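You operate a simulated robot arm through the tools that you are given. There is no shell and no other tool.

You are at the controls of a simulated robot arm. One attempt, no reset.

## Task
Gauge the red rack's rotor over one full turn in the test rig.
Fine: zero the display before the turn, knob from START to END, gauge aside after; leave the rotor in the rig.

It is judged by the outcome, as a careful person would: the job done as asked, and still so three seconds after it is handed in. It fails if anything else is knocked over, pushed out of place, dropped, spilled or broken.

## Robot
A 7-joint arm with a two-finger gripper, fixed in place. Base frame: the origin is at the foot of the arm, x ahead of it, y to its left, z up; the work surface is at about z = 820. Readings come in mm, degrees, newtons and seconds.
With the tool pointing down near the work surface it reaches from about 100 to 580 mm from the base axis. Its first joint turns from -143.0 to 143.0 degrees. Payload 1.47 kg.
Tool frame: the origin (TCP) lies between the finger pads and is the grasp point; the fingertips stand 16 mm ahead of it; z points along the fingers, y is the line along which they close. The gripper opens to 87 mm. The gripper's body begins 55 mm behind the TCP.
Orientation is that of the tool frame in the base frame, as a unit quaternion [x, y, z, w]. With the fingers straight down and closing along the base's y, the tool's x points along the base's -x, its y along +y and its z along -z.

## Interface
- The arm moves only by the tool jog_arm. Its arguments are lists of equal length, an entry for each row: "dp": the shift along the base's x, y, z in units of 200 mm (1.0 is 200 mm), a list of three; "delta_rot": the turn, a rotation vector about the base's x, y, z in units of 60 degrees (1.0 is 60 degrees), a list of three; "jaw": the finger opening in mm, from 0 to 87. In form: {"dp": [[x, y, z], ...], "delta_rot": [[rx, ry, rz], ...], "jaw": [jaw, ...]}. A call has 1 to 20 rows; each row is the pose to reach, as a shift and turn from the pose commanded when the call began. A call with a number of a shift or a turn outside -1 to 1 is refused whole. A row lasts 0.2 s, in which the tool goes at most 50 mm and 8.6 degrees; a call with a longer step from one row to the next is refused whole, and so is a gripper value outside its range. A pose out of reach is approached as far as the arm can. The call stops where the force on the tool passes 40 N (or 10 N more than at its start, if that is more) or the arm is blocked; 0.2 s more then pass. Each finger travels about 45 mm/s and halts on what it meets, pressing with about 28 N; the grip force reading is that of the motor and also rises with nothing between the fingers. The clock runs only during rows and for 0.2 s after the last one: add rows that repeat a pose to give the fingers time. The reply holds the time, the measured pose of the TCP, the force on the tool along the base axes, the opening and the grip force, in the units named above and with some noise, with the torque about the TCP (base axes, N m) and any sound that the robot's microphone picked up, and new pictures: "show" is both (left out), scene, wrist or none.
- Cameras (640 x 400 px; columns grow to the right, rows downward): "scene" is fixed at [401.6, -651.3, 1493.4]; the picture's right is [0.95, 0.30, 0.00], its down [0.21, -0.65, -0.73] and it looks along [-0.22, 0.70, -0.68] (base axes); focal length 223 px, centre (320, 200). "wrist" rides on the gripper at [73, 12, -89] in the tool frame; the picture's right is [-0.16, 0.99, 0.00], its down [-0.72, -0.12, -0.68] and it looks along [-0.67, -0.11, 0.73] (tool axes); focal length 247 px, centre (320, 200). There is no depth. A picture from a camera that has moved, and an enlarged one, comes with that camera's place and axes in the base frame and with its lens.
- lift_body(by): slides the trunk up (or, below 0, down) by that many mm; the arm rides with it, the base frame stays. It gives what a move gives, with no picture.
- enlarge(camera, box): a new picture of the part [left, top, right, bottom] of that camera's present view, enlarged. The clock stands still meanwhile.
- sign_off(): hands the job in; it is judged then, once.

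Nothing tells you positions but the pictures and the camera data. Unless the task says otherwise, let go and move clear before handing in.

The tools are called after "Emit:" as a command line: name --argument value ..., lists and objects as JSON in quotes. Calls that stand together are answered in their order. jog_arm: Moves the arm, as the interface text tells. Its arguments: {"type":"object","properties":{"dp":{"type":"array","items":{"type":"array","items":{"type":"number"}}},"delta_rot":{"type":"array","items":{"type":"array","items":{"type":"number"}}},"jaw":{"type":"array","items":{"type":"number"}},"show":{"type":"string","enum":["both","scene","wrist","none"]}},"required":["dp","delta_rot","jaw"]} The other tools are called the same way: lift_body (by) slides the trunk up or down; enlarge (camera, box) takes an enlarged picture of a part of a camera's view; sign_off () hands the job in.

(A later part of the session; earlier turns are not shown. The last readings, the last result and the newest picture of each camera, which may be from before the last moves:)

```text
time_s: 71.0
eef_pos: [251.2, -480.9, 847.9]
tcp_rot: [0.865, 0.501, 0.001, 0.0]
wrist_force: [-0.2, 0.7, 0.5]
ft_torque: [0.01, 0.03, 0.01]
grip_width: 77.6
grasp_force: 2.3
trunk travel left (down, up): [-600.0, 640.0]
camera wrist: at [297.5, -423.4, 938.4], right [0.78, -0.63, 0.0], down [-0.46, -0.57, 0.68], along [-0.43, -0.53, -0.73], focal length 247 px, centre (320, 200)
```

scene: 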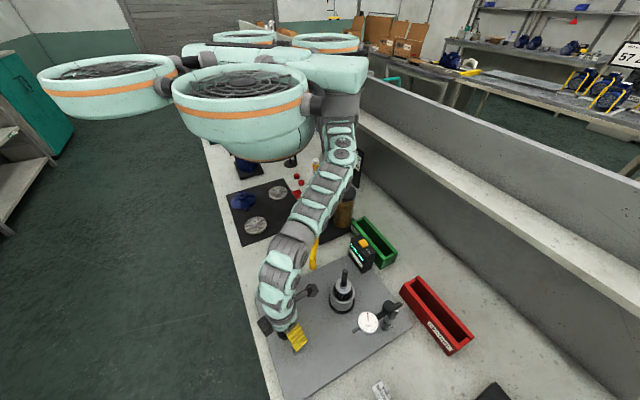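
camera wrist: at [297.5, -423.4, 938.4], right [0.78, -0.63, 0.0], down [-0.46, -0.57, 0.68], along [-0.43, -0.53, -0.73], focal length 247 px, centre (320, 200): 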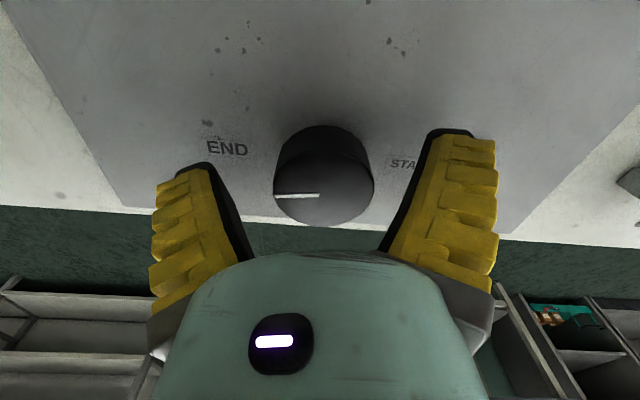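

The knob is centred between the fingers, so I'll close on it, then try a small clockwise turn to learn its allowed direction.

Emit:
jog_arm --dp '[[0.006, -0.005, 0], [0.006, -0.005, 0], [0.006, -0.005, 0], [0.006, -0.005, 0], [0.006, -0.005, 0]]' --delta_rot '[[0, 0, 0], [0, 0, 0], [0, 0, 0], [0, 0, 0], [0, 0, 0]]' --jaw '[60, 45, 40, 35, 30]' --show "wrist"

```text
time_s: 72.2
eef_pos: [251.5, -482.7, 849.1]
tcp_rot: [0.866, 0.5, 0.0, 0.002]
wrist_force: [-2.0, 1.8, 4.5]
ft_torque: [-0.08, 0.1, -0.05]
grip_width: 42.1
grasp_force: 30.4
trunk travel left (down, up): [-600.0, 640.0]
camera wrist: at [298.0, -425.1, 938.9], right [0.78, -0.63, 0.0], down [-0.46, -0.57, 0.68], along [-0.43, -0.53, -0.73], focal length 247 px, centre (320, 200)
```

wrist: 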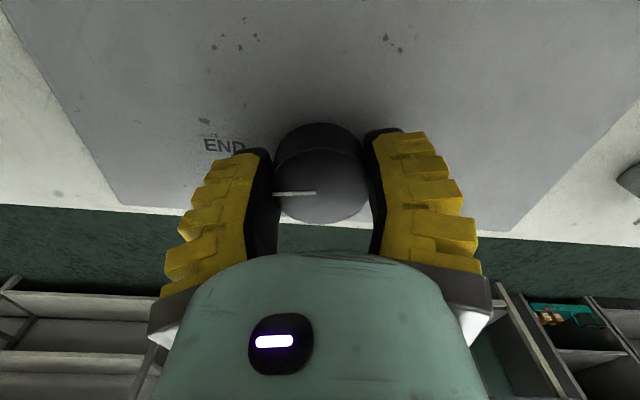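

Emit:
jog_arm --dp '[[0, 0, 0], [0, 0, 0], [0, 0, 0], [0, 0, 0]]' --delta_rot '[[0, 0, -0.08], [0, 0, -0.16], [0, 0, -0.25], [0, 0, -0.25]]' --jaw '[30, 30, 30, 30]' --show "wrist"

Emit:
enlarge --camera "wrist" --box '[200, 90, 440, 250]'

```text
time_s: 73.2
eef_pos: [252.1, -483.2, 848.5]
tcp_rot: [0.924, 0.383, 0.0, 0.0]
wrist_force: [-5.9, 3.1, 8.0]
ft_torque: [0.08, 0.07, -0.01]
grip_width: 42.2
grasp_force: 29.6
trunk travel left (down, up): [-600.0, 640.0]
camera wrist: at [311.6, -439.4, 938.9], right [0.59, -0.81, 0.0], down [-0.59, -0.43, 0.68], along [-0.55, -0.4, -0.73], focal length 247 px, centre (320, 200)
```

wrist: 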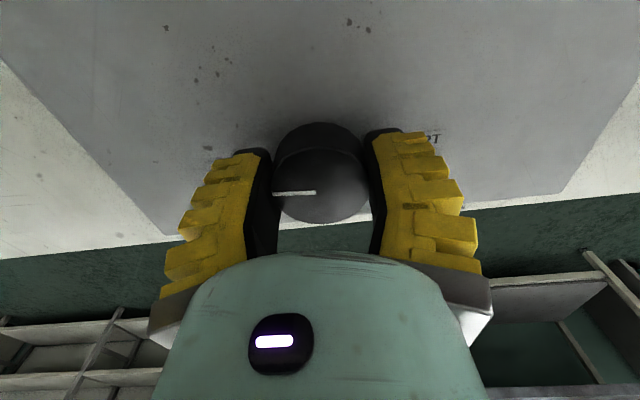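

```text
2.50 times, centred on (320, 170) of wrist
camera zoom: at [311.6, -439.4, 938.9], right [0.59, -0.81, 0.0], down [-0.59, -0.43, 0.68], along [-0.55, -0.4, -0.73], focal length 617 px, centre (320, 275)
```

zoom: 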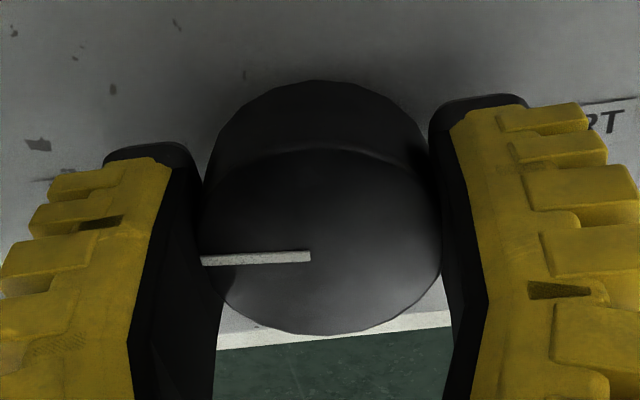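

The knob turns freely clockwise with my grip, its pointer following. I'll continue over the top toward START.

Emit:
jog_arm --dp '[[0, 0, 0], [0, 0, 0], [0, 0, 0], [0, 0, 0], [0, 0, 0], [0, 0, 0], [0, 0, 0], [0, 0, 0]]' --delta_rot '[[0, 0, -0.13], [0, 0, -0.26], [0, 0, -0.39], [0, 0, -0.52], [0, 0, -0.65], [0, 0, -0.78], [0, 0, -0.9], [0, 0, -0.9]]' --jaw '[30, 30, 30, 30, 30, 30, 30, 30]'

```text
time_s: 75.0
eef_pos: [253.0, -484.1, 849.1]
tcp_rot: [0.997, -0.077, -0.001, 0.001]
wrist_force: [-3.0, -7.3, -0.2]
ft_torque: [-0.07, -0.28, 0.14]
grip_width: 41.1
grasp_force: 29.5
trunk travel left (down, up): [-600.0, 640.0]
camera wrist: at [322.3, -506.7, 938.9], right [-0.31, -0.95, 0.0], down [-0.7, 0.23, 0.68], along [-0.65, 0.21, -0.73], focal length 247 px, centre (320, 200)
```

scene: 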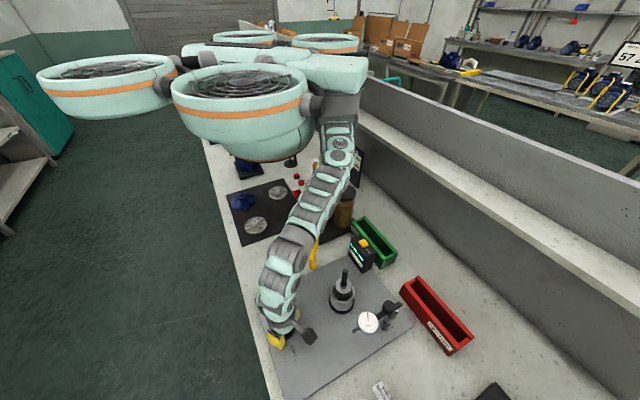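
wrist: 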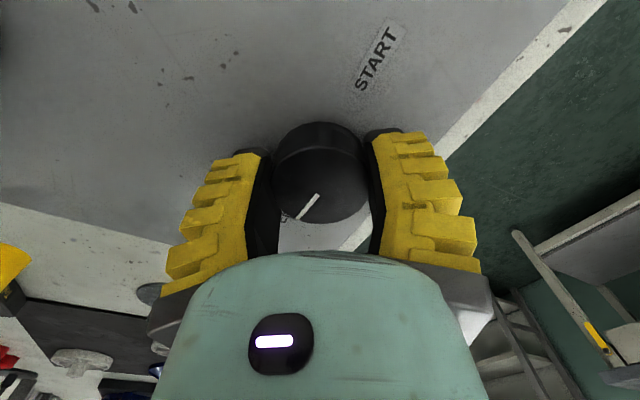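

Emit:
enlarge --camera "wrist" --box '[240, 20, 440, 240]'

```text
1.82 times, centred on (340, 130) of wrist
camera zoom: at [322.3, -506.7, 938.9], right [-0.31, -0.95, 0.0], down [-0.7, 0.23, 0.68], along [-0.65, 0.21, -0.73], focal length 449 px, centre (284, 327)
```

zoom: 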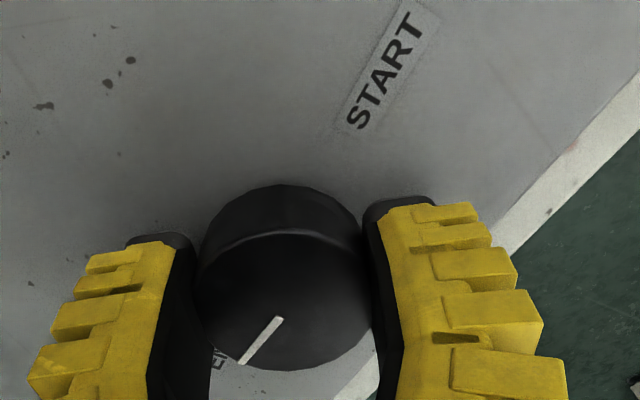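

The pointer stayed at END while the fingers slipped, so END is the clockwise stop and START lies counter-clockwise. I'll turn the other way, which also uses the wrist's range well.

Emit:
jog_arm --dp '[[0, 0, 0], [0, 0, 0], [0, 0, 0], [0, 0, 0], [0, 0, 0], [0, 0, 0], [0, 0, 0], [0, 0, 0], [0, 0, 0]]' --delta_rot '[[0, 0, 0.125], [0, 0, 0.25], [0, 0, 0.375], [0, 0, 0.5], [0, 0, 0.625], [0, 0, 0.75], [0, 0, 0.875], [0, 0, 1.0], [0, 0, 1.0]]' --jaw '[30, 30, 30, 30, 30, 30, 30, 30, 30]' --show "wrist"

Emit:
enlarge --camera "wrist" --box '[220, 80, 420, 240]'

```text
time_s: 77.0
eef_pos: [251.1, -483.5, 849.1]
tcp_rot: [0.902, 0.433, -0.002, 0.001]
wrist_force: [-4.9, -2.8, 0.8]
ft_torque: [0.04, -0.22, -0.01]
grip_width: 41.1
grasp_force: 29.5
trunk travel left (down, up): [-600.0, 640.0]
camera wrist: at [306.2, -433.3, 938.7], right [0.67, -0.74, 0.0], down [-0.54, -0.49, 0.68], along [-0.5, -0.46, -0.73], focal length 247 px, centre (320, 200)
```

wrist: 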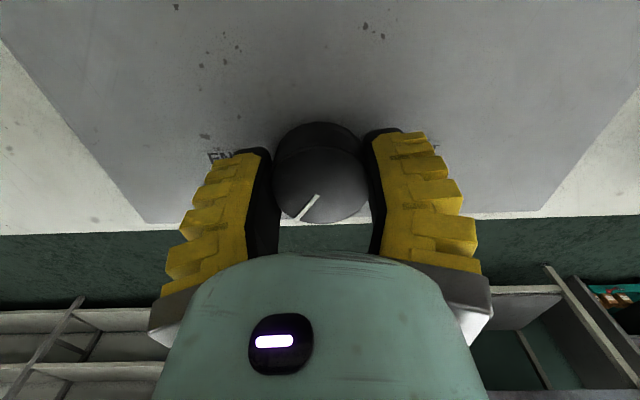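

```text
2.50 times, centred on (320, 160) of wrist
camera zoom: at [306.2, -433.3, 938.7], right [0.67, -0.74, 0.0], down [-0.54, -0.49, 0.68], along [-0.5, -0.46, -0.73], focal length 617 px, centre (320, 300)
```

zoom: 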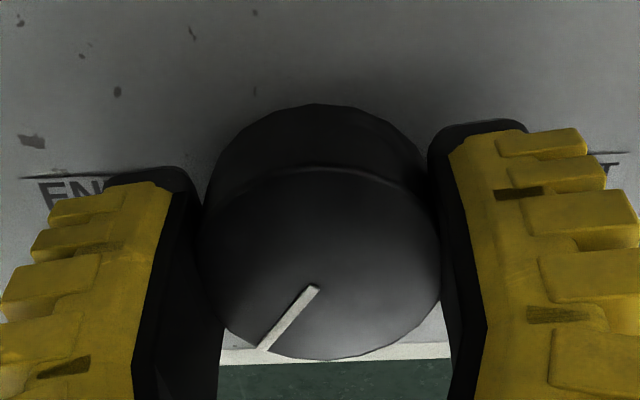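

Now the pointer follows, moving from END via the bottom toward START. I'll continue.

Emit:
jog_arm --dp '[[0, 0, 0], [0, 0, 0], [0, 0, 0], [0, 0, 0], [0, 0, 0], [0, 0, 0], [0, 0, 0], [0, 0, 0], [0, 0, 0]]' --delta_rot '[[0, 0, 0.125], [0, 0, 0.25], [0, 0, 0.375], [0, 0, 0.5], [0, 0, 0.625], [0, 0, 0.75], [0, 0, 0.875], [0, 0, 1.0], [0, 0, 1.0]]' --jaw '[30, 30, 30, 30, 30, 30, 30, 30, 30]' --show "wrist"

Emit:
enlarge --camera "wrist" --box '[220, 80, 420, 240]'

```text
time_s: 79.0
eef_pos: [250.8, -483.8, 849.2]
tcp_rot: [0.565, 0.825, 0.0, 0.0]
wrist_force: [-9.2, 0.0, 7.7]
ft_torque: [0.27, 0.35, 0.01]
grip_width: 40.9
grasp_force: 30.4
trunk travel left (down, up): [-600.0, 640.0]
camera wrist: at [235.1, -411.4, 938.5], right [0.98, 0.21, 0.0], down [0.15, -0.72, 0.68], along [0.14, -0.67, -0.73], focal length 247 px, centre (320, 200)
```

wrist: 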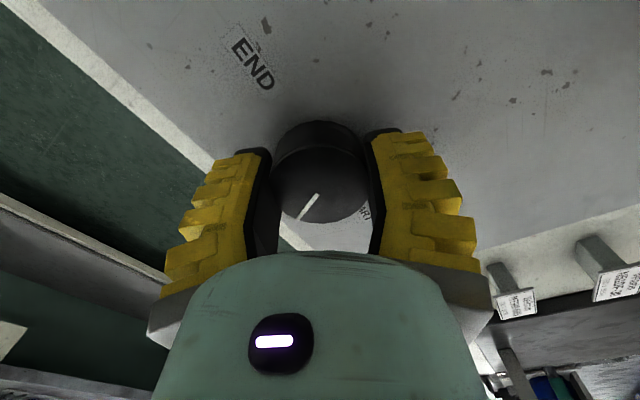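

```text
2.50 times, centred on (320, 160) of wrist
camera zoom: at [235.1, -411.4, 938.5], right [0.98, 0.21, 0.0], down [0.15, -0.72, 0.68], along [0.14, -0.67, -0.73], focal length 617 px, centre (320, 300)
```

zoom: 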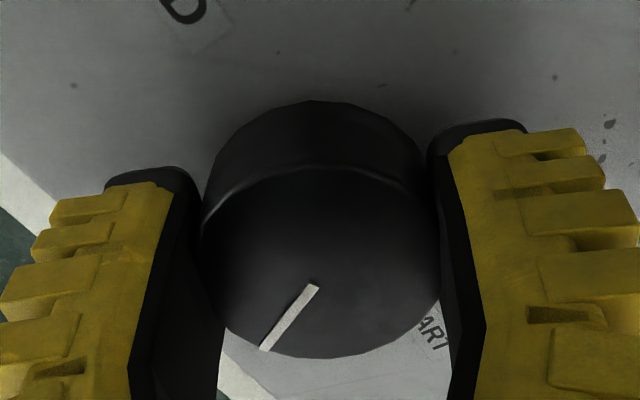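

The pointer is now about 70° short of START, so I'll continue another 60°.

Emit:
jog_arm --dp '[[0, 0, 0], [0, 0, 0], [0, 0, 0], [0, 0, 0], [0, 0, 0], [0, 0, 0], [0, 0, 0], [0, 0, 0], [0, 0, 0]]' --delta_rot '[[0, 0, 0.125], [0, 0, 0.25], [0, 0, 0.375], [0, 0, 0.5], [0, 0, 0.625], [0, 0, 0.75], [0, 0, 0.875], [0, 0, 1.0], [0, 0, 1.0]]' --jaw '[30, 30, 30, 30, 30, 30, 30, 30, 30]' --show "wrist"

Emit:
enlarge --camera "wrist" --box '[220, 80, 420, 240]'

```text
time_s: 81.0
eef_pos: [250.2, -484.5, 848.9]
tcp_rot: [0.076, 0.997, -0.001, -0.001]
wrist_force: [-8.9, -6.6, 2.4]
ft_torque: [-0.14, 0.42, -0.02]
grip_width: 40.8
grasp_force: 29.8
trunk travel left (down, up): [-600.0, 640.0]
camera wrist: at [180.5, -461.4, 938.5], right [0.31, 0.95, 0.0], down [0.7, -0.22, 0.68], along [0.65, -0.21, -0.73], focal length 247 px, centre (320, 200)
```

wrist: 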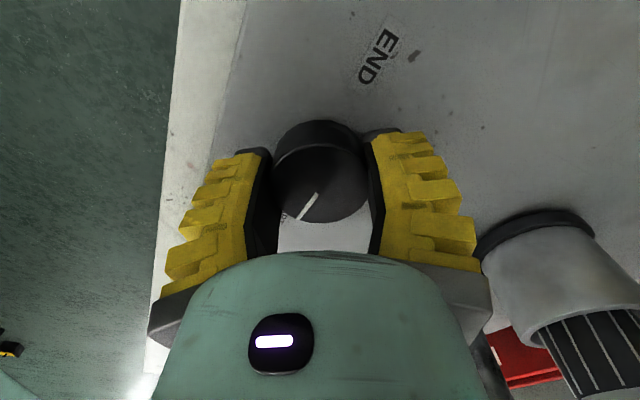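

```text
2.50 times, centred on (320, 160) of wrist
camera zoom: at [180.5, -461.4, 938.5], right [0.31, 0.95, 0.0], down [0.7, -0.22, 0.68], along [0.65, -0.21, -0.73], focal length 617 px, centre (320, 300)
```

zoom: 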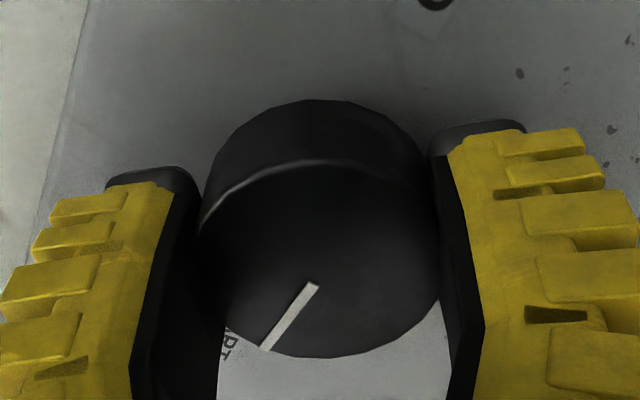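

The pointer is at START now, or within a few degrees of it. I'll turn a little more to find its stop.

Emit:
jog_arm --dp '[[0, 0, 0], [0, 0, 0], [0, 0, 0]]' --delta_rot '[[0, 0, 0.1], [0, 0, 0.2], [0, 0, 0.2]]' --jaw '[30, 30, 30]' --show "wrist"

Emit:
enlarge --camera "wrist" --box '[220, 80, 420, 240]'

```text
time_s: 81.8
eef_pos: [251.1, -484.7, 849.3]
tcp_rot: [-0.029, 1.0, 0.0, 0.0]
wrist_force: [-5.3, -7.4, -2.7]
ft_torque: [0.08, 0.27, -0.2]
grip_width: 42.3
grasp_force: 30.2
trunk travel left (down, up): [-600.0, 640.0]
camera wrist: at [177.9, -476.5, 938.6], right [0.1, 0.99, 0.0], down [0.73, -0.07, 0.68], along [0.68, -0.07, -0.73], focal length 247 px, centre (320, 200)
```

wrist: 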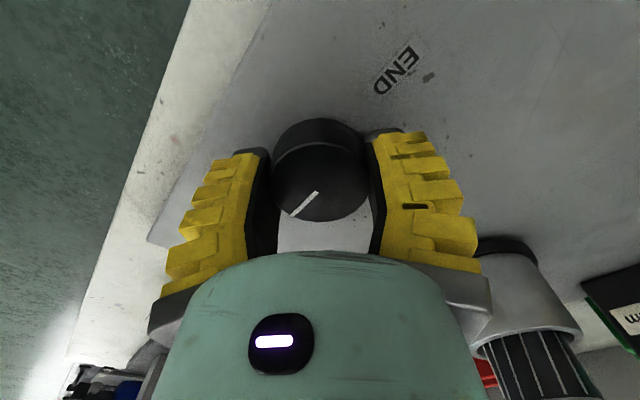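

```text
2.50 times, centred on (320, 160) of wrist
camera zoom: at [177.9, -476.5, 938.6], right [0.1, 0.99, 0.0], down [0.73, -0.07, 0.68], along [0.68, -0.07, -0.73], focal length 617 px, centre (320, 300)
```

zoom: 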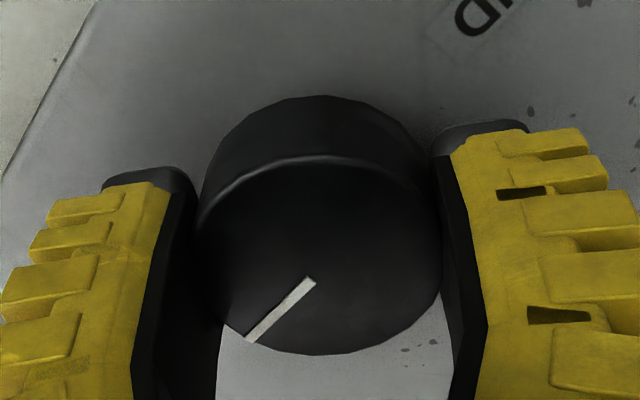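

The knob slipped against a stop at START, so it is fully at START. I'll release it and rise to check the pointer.

Emit:
jog_arm --dp '[[0, 0, 0], [0, 0, 0], [0, 0, 0], [0, 0, 0.15], [0, 0, 0.35], [0, 0, 0.55], [0, 0, 0.65], [0, 0, 0.65]]' --delta_rot '[[0, 0, 0.2], [0, 0, 0.2], [0, 0, 0.2], [0, 0, 0.2], [0, 0, 0.2], [0, 0, 0.2], [0, 0, 0.2], [0, 0, 0.2]]' --jaw '[45, 60, 75, 75, 75, 75, 75, 75]'

```text
refused: row 1 steps farther than a row can; nothing moved
```

Emit:
jog_arm --dp '[[0, 0, 0], [0, 0, 0], [0, 0, 0], [0, 0, 0.15], [0, 0, 0.35], [0, 0, 0.55], [0, 0, 0.65], [0, 0, 0.65]]' --delta_rot '[[0, 0, 0], [0, 0, 0], [0, 0, 0], [0, 0, 0], [0, 0, 0], [0, 0, 0], [0, 0, 0], [0, 0, 0]]' --jaw '[50, 62, 75, 75, 75, 75, 75, 75]'

Emit:
enlarge --camera "wrist" --box '[220, 20, 420, 180]'

Emit:
enlarge --camera "scene" --box '[310, 230, 430, 340]'

```text
time_s: 83.6
eef_pos: [253.6, -481.6, 978.7]
tcp_rot: [-0.028, 1.0, 0.001, 0.0]
wrist_force: [-0.1, -0.4, -0.7]
ft_torque: [0.02, 0.0, 0.01]
grip_width: 77.6
grasp_force: 1.5
trunk travel left (down, up): [-600.0, 640.0]
camera wrist: at [179.6, -475.4, 1068.9], right [0.1, 0.99, 0.0], down [0.73, -0.08, 0.68], along [0.68, -0.07, -0.73], focal length 247 px, centre (320, 200)
```

scene: 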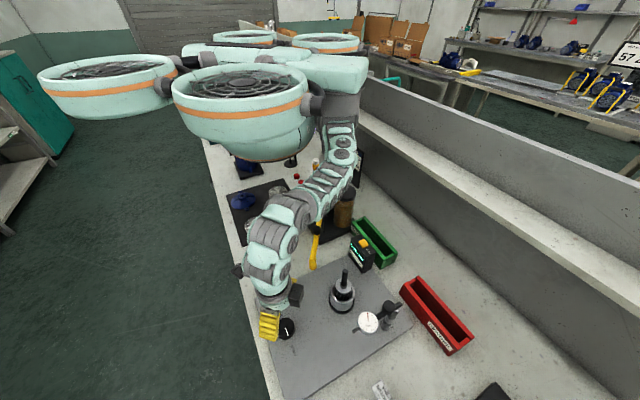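
wrist: 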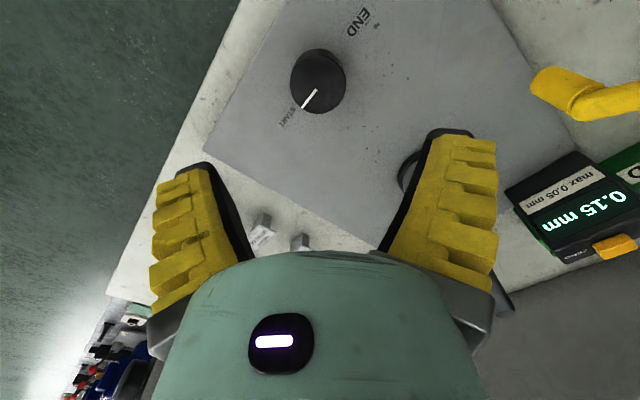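

```text
2.50 times, centred on (320, 100) of wrist
camera zoom: at [179.6, -475.4, 1068.9], right [0.1, 0.99, 0.0], down [0.73, -0.08, 0.68], along [0.68, -0.07, -0.73], focal length 617 px, centre (320, 450)
```

zoom: 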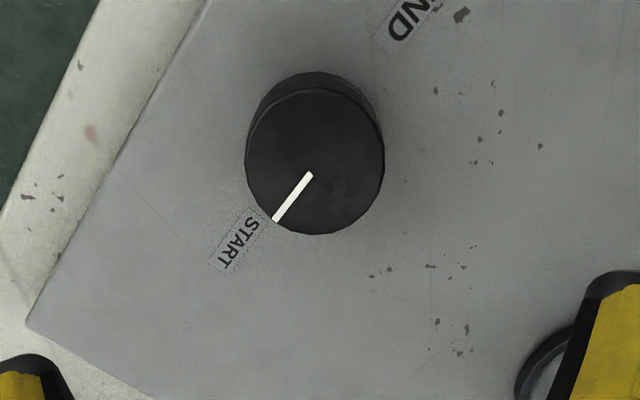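

```text
3.64 times, centred on (370, 285) of scene
camera zoom: at [401.6, -651.3, 1493.4], right [0.95, 0.3, 0.0], down [0.21, -0.65, -0.73], along [-0.22, 0.7, -0.68], focal length 810 px, centre (138, -109)
```

zoom: 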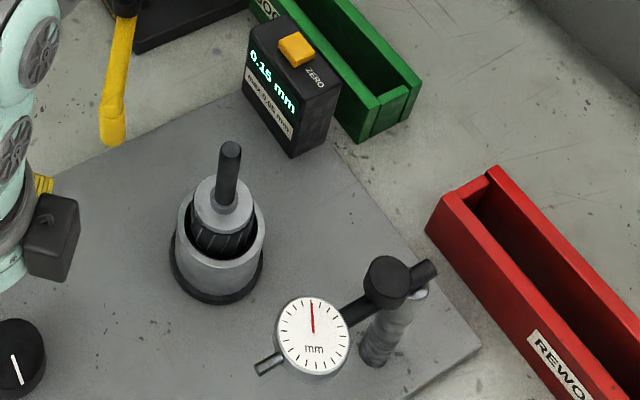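

The knob's pointer is at START. Next comes the gauge, and I need its geometry measured well, so I'll raise the trunk and view the gauge and rotor from above.

Emit:
lift_body --by 220

Emit:
jog_arm --dp '[[0.12, 0, 0], [0.24, 0.03, 0], [0.36, 0.06, 0], [0.48, 0.1, 0], [0.6, 0.13, 0], [0.6, 0.13, 0]]' --delta_rot '[[0, 0, 0], [0, 0, 0], [0, 0, 0], [0, 0, 0], [0, 0, 0], [0, 0, 0]]' --jaw '[75, 75, 75, 75, 75, 75]'

Emit:
enlarge --camera "wrist" --box '[220, 40, 420, 200]'

```text
time_s: 86.0
eef_pos: [252.1, -482.5, 1198.7]
tcp_rot: [-0.028, 1.0, 0.0, 0.0]
wrist_force: [-0.1, -0.2, -0.4]
ft_torque: [0.01, -0.02, -0.01]
grip_width: 77.6
grasp_force: 2.2
trunk travel left (down, up): [-820.0, 420.0]
```

```text
time_s: 87.4
eef_pos: [371.9, -456.2, 1199.1]
tcp_rot: [-0.028, 1.0, 0.0, 0.001]
wrist_force: [0.3, -0.7, 0.5]
ft_torque: [-0.01, -0.02, 0.0]
grip_width: 77.4
grasp_force: 2.2
trunk travel left (down, up): [-820.0, 420.0]
camera wrist: at [298.4, -449.4, 1289.0], right [0.1, 0.99, 0.0], down [0.73, -0.08, 0.68], along [0.68, -0.07, -0.73], focal length 247 px, centre (320, 200)
```

scene: 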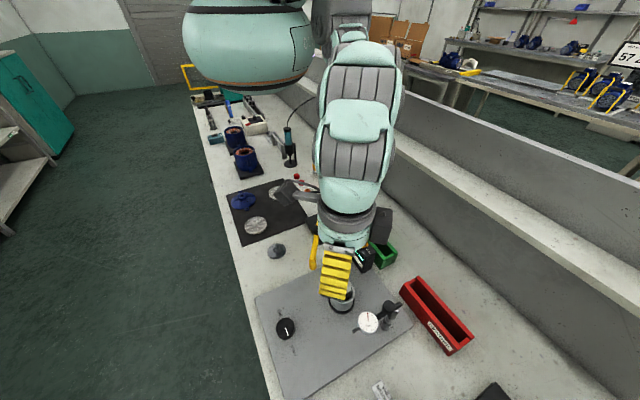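
wrist: 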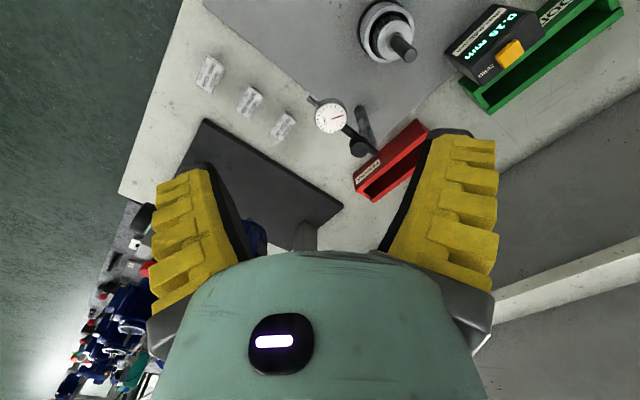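

```text
2.50 times, centred on (320, 120) of wrist
camera zoom: at [298.4, -449.4, 1289.0], right [0.1, 0.99, 0.0], down [0.73, -0.08, 0.68], along [0.68, -0.07, -0.73], focal length 617 px, centre (320, 400)
```

zoom: 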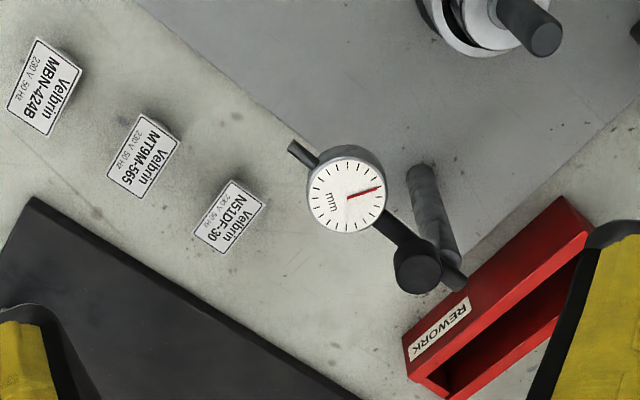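

The gauge bar points at 44° from the tip (422, -477) to a pivot near (503, -394), with the dial's centre at (449, -450, 961). I'll swing it by straddling the dial body loosely with the fingers, so next I'll lower the trunk and move above the dial.

Emit:
lift_body --by -125

Emit:
jog_arm --dp '[[0.1, 0.01, 0], [0.2, 0.02, 0], [0.3, 0.03, 0], [0.385, 0.03, 0], [0.385, 0.03, 0], [0.385, 0.03, 0]]' --delta_rot '[[0, 0, 0.1], [0, 0, 0.2], [0, 0, 0.3], [0, 0, 0.38], [0, 0, 0.38], [0, 0, 0.38]]' --jaw '[60, 60, 60, 60, 60, 60]'

Emit:
enlarge --camera "wrist" --box '[200, 0, 440, 200]'

```text
time_s: 88.9
eef_pos: [371.7, -458.5, 1074.9]
tcp_rot: [-0.028, 1.0, 0.001, 0.0]
wrist_force: [-0.3, 0.9, 0.5]
ft_torque: [0.02, 0.02, 0.01]
grip_width: 77.4
grasp_force: 1.4
trunk travel left (down, up): [-695.0, 545.0]
```

```text
time_s: 90.3
eef_pos: [447.2, -451.5, 1072.9]
tcp_rot: [-0.225, 0.974, 0.001, 0.0]
wrist_force: [0.1, 0.1, 0.1]
ft_torque: [0.0, -0.01, 0.01]
grip_width: 64.6
grasp_force: 3.1
trunk travel left (down, up): [-695.0, 545.0]
camera wrist: at [376.2, -473.0, 1163.2], right [-0.29, 0.96, 0.0], down [0.7, 0.21, 0.68], along [0.65, 0.2, -0.73], focal length 247 px, centre (320, 200)
```

scene: 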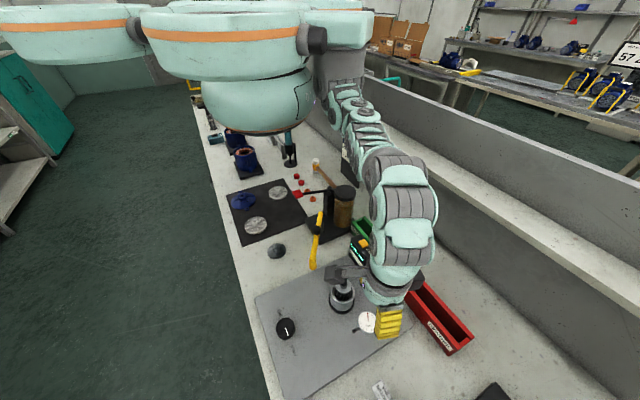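
wrist: 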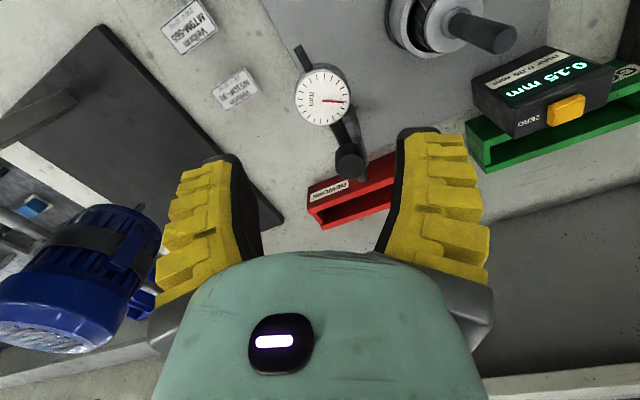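

```text
2.00 times, centred on (320, 100) of wrist
camera zoom: at [376.2, -473.0, 1163.2], right [-0.29, 0.96, 0.0], down [0.7, 0.21, 0.68], along [0.65, 0.2, -0.73], focal length 494 px, centre (320, 400)
```

zoom: 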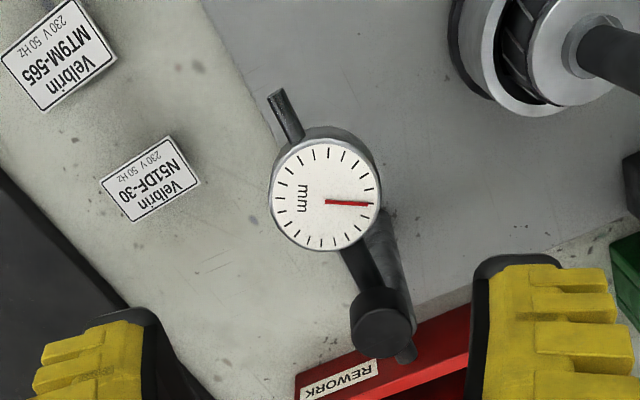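

The dial is centred under the grasp point and its diameter is about 44 mm. I'll descend so that the fingers straddle it.

Emit:
jog_arm --dp '[[0.004, 0.007, -0.15], [0.004, 0.007, -0.3], [0.004, 0.007, -0.42], [0.004, 0.007, -0.5], [0.004, 0.007, -0.5]]' --delta_rot '[[0, 0, 0], [0, 0, 0], [0, 0, 0], [0, 0, 0], [0, 0, 0]]' --jaw '[60, 60, 60, 60, 60]'

Emit:
enlarge --camera "wrist" --box '[180, 60, 460, 250]'

```text
time_s: 91.5
eef_pos: [449.8, -448.6, 972.4]
tcp_rot: [-0.225, 0.974, 0.001, 0.0]
wrist_force: [-0.6, 0.5, 0.1]
ft_torque: [0.05, 0.01, 0.0]
grip_width: 64.7
grasp_force: 3.5
trunk travel left (down, up): [-695.0, 545.0]
camera wrist: at [379.1, -470.9, 1062.5], right [-0.29, 0.96, 0.0], down [0.7, 0.21, 0.68], along [0.65, 0.2, -0.73], focal length 247 px, centre (320, 200)
```

scene: 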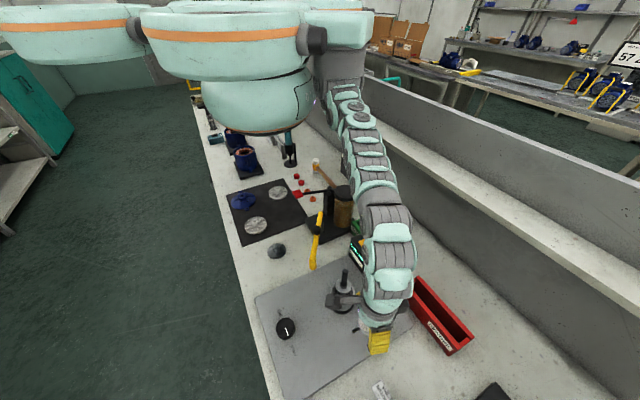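
wrist: 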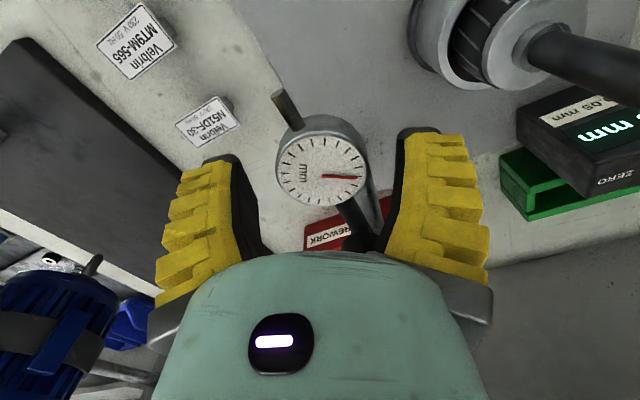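

```text
2.11 times, centred on (320, 155) of wrist
camera zoom: at [379.1, -470.9, 1062.5], right [-0.29, 0.96, 0.0], down [0.7, 0.21, 0.68], along [0.65, 0.2, -0.73], focal length 520 px, centre (320, 295)
```

zoom: 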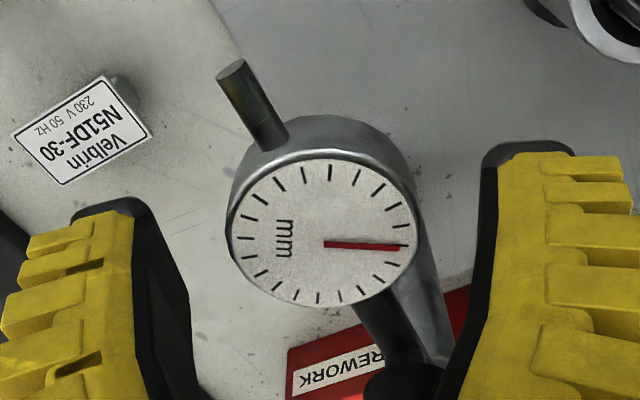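

The dial sits well between the fingers. I'll lower 14 mm more so the finger pads are alongside the dial body.

Emit:
jog_arm --dp '[[-0.008, -0.003, -0.035], [-0.008, -0.003, -0.07], [-0.008, -0.003, -0.07]]' --delta_rot '[[0, 0, 0], [0, 0, 0], [0, 0, 0]]' --jaw '[60, 60, 60]'

Emit:
enlarge --camera "wrist" --box '[180, 60, 460, 250]'

Emit:
enlarge --camera "scene" --box '[320, 260, 430, 370]'

```text
time_s: 92.3
eef_pos: [447.6, -450.3, 959.4]
tcp_rot: [-0.225, 0.974, 0.001, -0.001]
wrist_force: [0.9, 0.4, 0.3]
ft_torque: [0.0, -0.04, -0.01]
grip_width: 64.8
grasp_force: 2.6
trunk travel left (down, up): [-695.0, 545.0]
camera wrist: at [376.7, -471.8, 1049.2], right [-0.29, 0.96, 0.0], down [0.7, 0.21, 0.68], along [0.65, 0.2, -0.73], focal length 247 px, centre (320, 200)
```

scene: 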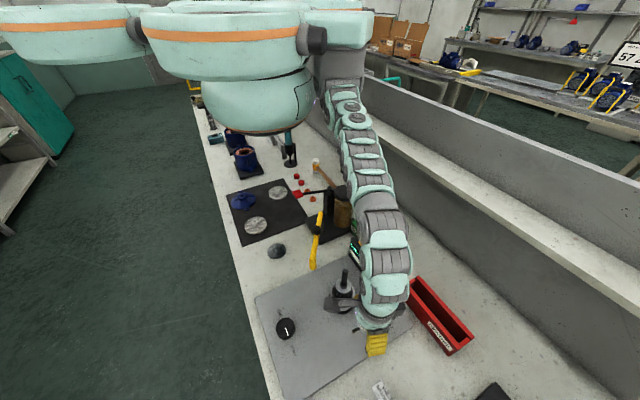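
wrist: 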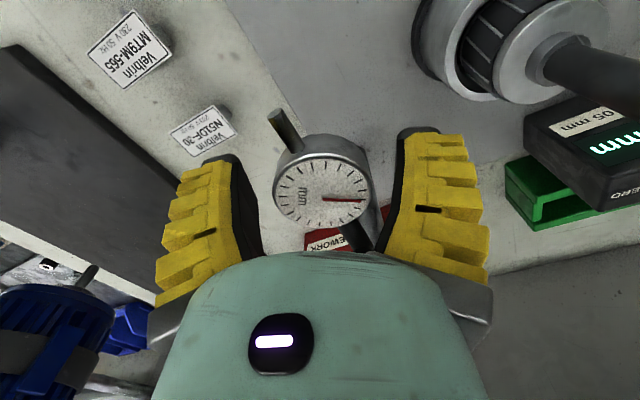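

```text
2.11 times, centred on (320, 155) of wrist
camera zoom: at [376.7, -471.8, 1049.2], right [-0.29, 0.96, 0.0], down [0.7, 0.21, 0.68], along [0.65, 0.2, -0.73], focal length 520 px, centre (320, 295)
```

zoom: 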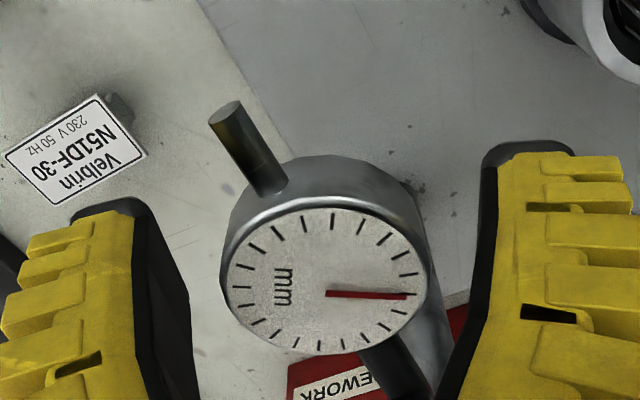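

```text
3.64 times, centred on (375, 315) of scene
camera zoom: at [401.6, -651.3, 1493.4], right [0.95, 0.3, 0.0], down [0.21, -0.65, -0.73], along [-0.22, 0.7, -0.68], focal length 810 px, centre (120, -218)
```

zoom: 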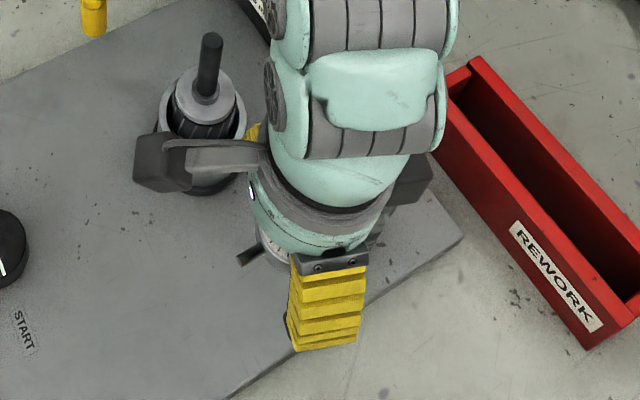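

I'll narrow the jaws to leave about 2 mm on each side of the dial, then swing it 30° about the pivot as a first step.

Emit:
jog_arm --dp '[[0, 0, 0], [0, 0, 0], [0, 0, 0], [-0.028, 0.0305, 0], [-0.0525, 0.0635, 0], [-0.073, 0.0995, 0], [-0.09, 0.137, 0], [-0.103, 0.176, 0], [-0.103, 0.176, 0]]' --delta_rot '[[0, 0, 0], [0, 0, 0], [0, 0, 0], [0, 0, -0.1], [0, 0, -0.2], [0, 0, -0.3], [0, 0, -0.4], [0, 0, -0.5], [0, 0, -0.5]]' --jaw '[52, 46, 46, 46, 46, 46, 46, 46, 46]'

Emit:
enlarge --camera "wrist" --box '[180, 0, 460, 250]'

Emit:
enlarge --camera "scene" --box '[320, 260, 430, 370]'

```text
time_s: 94.3
eef_pos: [427.6, -415.5, 959.3]
tcp_rot: [0.034, 0.999, 0.001, 0.0]
wrist_force: [-1.2, 0.6, 0.1]
ft_torque: [0.0, 0.02, 0.01]
grip_width: 51.5
grasp_force: 4.6
trunk travel left (down, up): [-695.0, 545.0]
camera wrist: at [354.8, -398.0, 1049.7], right [0.23, 0.97, 0.0], down [0.71, -0.17, 0.68], along [0.66, -0.15, -0.73], focal length 247 px, centre (320, 200)
```

scene: 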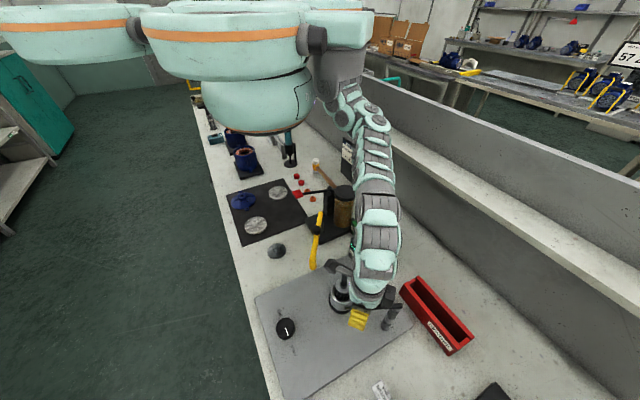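
wrist: 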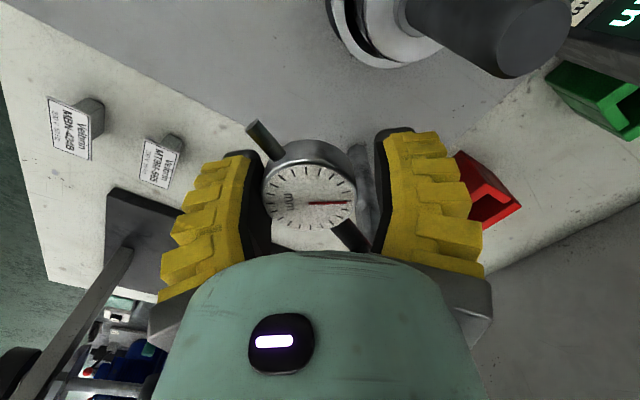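

```text
1.60 times, centred on (320, 125) of wrist
camera zoom: at [354.8, -398.0, 1049.7], right [0.23, 0.97, 0.0], down [0.71, -0.17, 0.68], along [0.66, -0.15, -0.73], focal length 395 px, centre (320, 320)
```

zoom: 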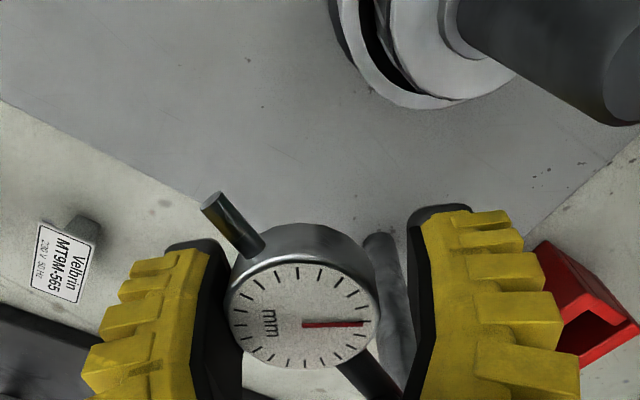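

```text
3.64 times, centred on (375, 315) of scene
camera zoom: at [401.6, -651.3, 1493.4], right [0.95, 0.3, 0.0], down [0.21, -0.65, -0.73], along [-0.22, 0.7, -0.68], focal length 810 px, centre (120, -218)
```

zoom: 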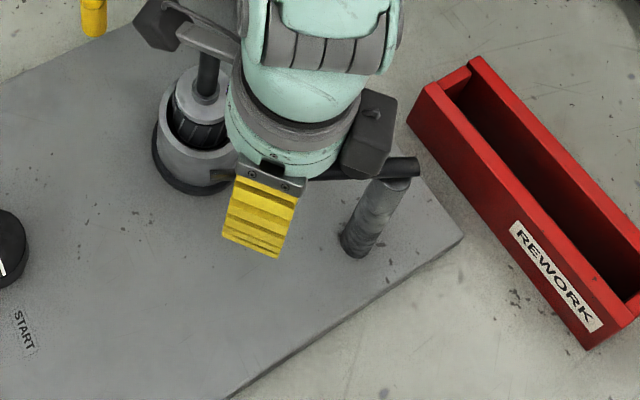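

The gauge swings freely about its post. I'll continue another 18° and look again.

Emit:
jog_arm --dp '[[-0.009, 0.0405, 0], [-0.0135, 0.0815, 0], [-0.0135, 0.1225, 0], [-0.0135, 0.1225, 0]]' --delta_rot '[[0, 0, -0.1], [0, 0, -0.2], [0, 0, -0.3], [0, 0, -0.3]]' --jaw '[46, 46, 46, 46]'

Emit:
enlarge --camera "wrist" --box '[180, 0, 460, 250]'

Emit:
enlarge --camera "scene" --box '[320, 240, 430, 350]'

```text
time_s: 95.3
eef_pos: [423.5, -390.2, 959.5]
tcp_rot: [0.191, 0.982, 0.0, 0.0]
wrist_force: [0.4, -0.7, 1.1]
ft_torque: [-0.02, 0.0, -0.01]
grip_width: 51.6
grasp_force: 4.3
trunk travel left (down, up): [-695.0, 545.0]
camera wrist: at [361.2, -351.9, 1049.8], right [0.52, 0.86, 0.0], down [0.63, -0.38, 0.68], along [0.58, -0.35, -0.73], focal length 247 px, centre (320, 200)
```

scene: 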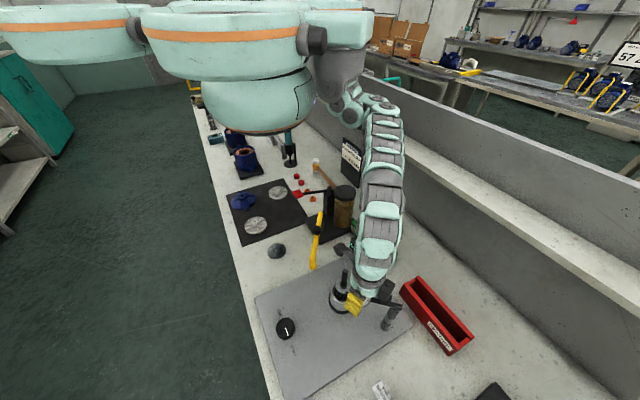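
wrist: 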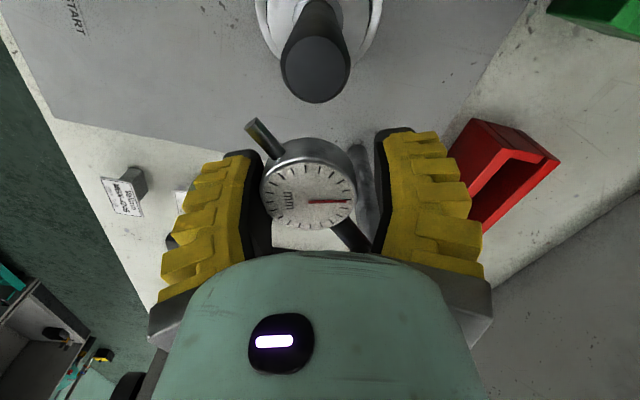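

```text
1.60 times, centred on (320, 125) of wrist
camera zoom: at [361.2, -351.9, 1049.8], right [0.52, 0.86, 0.0], down [0.63, -0.38, 0.68], along [0.58, -0.35, -0.73], focal length 395 px, centre (320, 320)
```

zoom: 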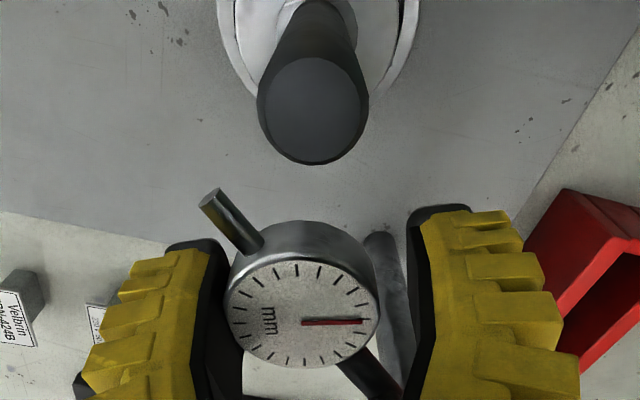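

```text
3.64 times, centred on (375, 295) of scene
camera zoom: at [401.6, -651.3, 1493.4], right [0.95, 0.3, 0.0], down [0.21, -0.65, -0.73], along [-0.22, 0.7, -0.68], focal length 810 px, centre (120, -146)
```

zoom: 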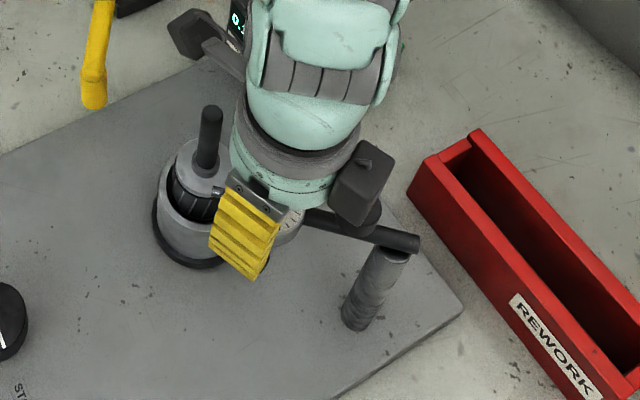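

The plunger is coming around toward the rotor's shaft. I'll continue slowly in smaller steps to find the contact or stop.

Emit:
jog_arm --dp '[[0.001, 0.0205, 0], [0.004, 0.041, 0], [0.008, 0.061, 0], [0.0125, 0.0815, 0], [0.0125, 0.0815, 0]]' --delta_rot '[[0, 0, -0.05], [0, 0, -0.1], [0, 0, -0.15], [0, 0, -0.2], [0, 0, -0.2]]' --jaw '[46, 46, 46, 46, 46]'

Emit:
enlarge --camera "wrist" --box '[180, 0, 460, 250]'

Emit:
enlarge --camera "scene" --box '[320, 240, 430, 350]'

```text
time_s: 96.5
eef_pos: [426.3, -375.0, 960.1]
tcp_rot: [0.294, 0.956, 0.0, 0.0]
wrist_force: [-0.4, 0.8, 0.0]
ft_torque: [-0.02, 0.01, 0.0]
grip_width: 51.2
grasp_force: 4.0
trunk travel left (down, up): [-695.0, 545.0]
camera wrist: at [372.9, -324.3, 1050.2], right [0.68, 0.73, 0.0], down [0.53, -0.5, 0.68], along [0.5, -0.46, -0.73], focal length 247 px, centre (320, 200)
```

scene: 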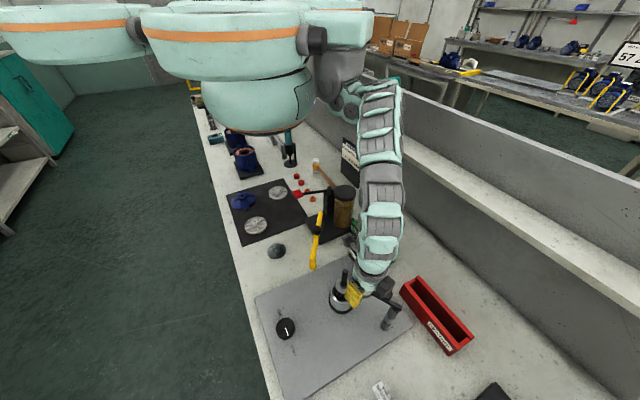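
wrist: 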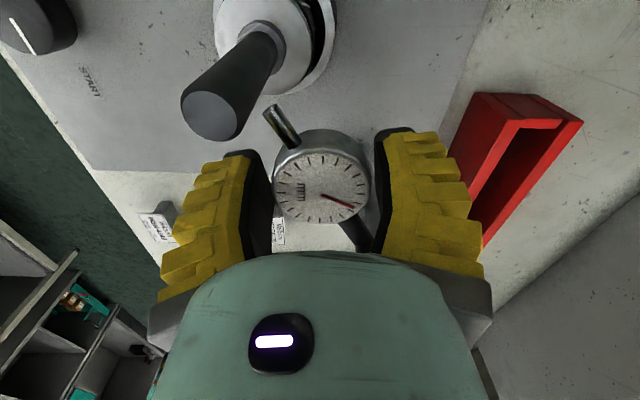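

```text
1.60 times, centred on (320, 125) of wrist
camera zoom: at [372.9, -324.3, 1050.2], right [0.68, 0.73, 0.0], down [0.53, -0.5, 0.68], along [0.5, -0.46, -0.73], focal length 395 px, centre (320, 320)
```

zoom: 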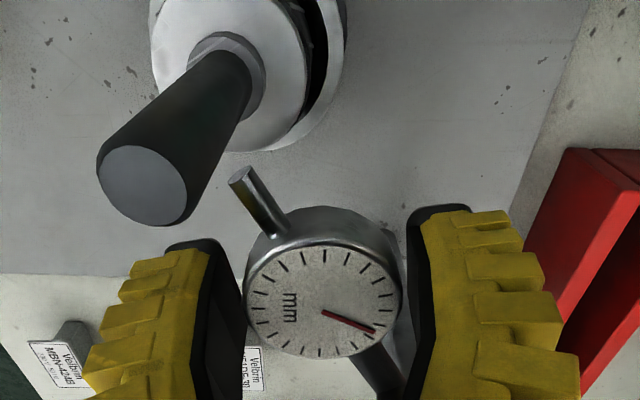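

```text
3.64 times, centred on (375, 295) of scene
camera zoom: at [401.6, -651.3, 1493.4], right [0.95, 0.3, 0.0], down [0.21, -0.65, -0.73], along [-0.22, 0.7, -0.68], focal length 810 px, centre (120, -146)
```

zoom: 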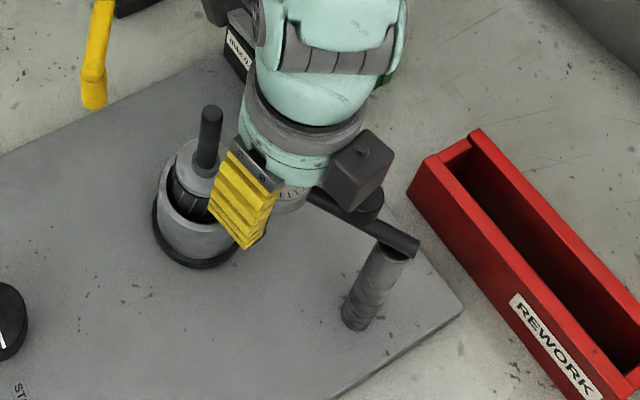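

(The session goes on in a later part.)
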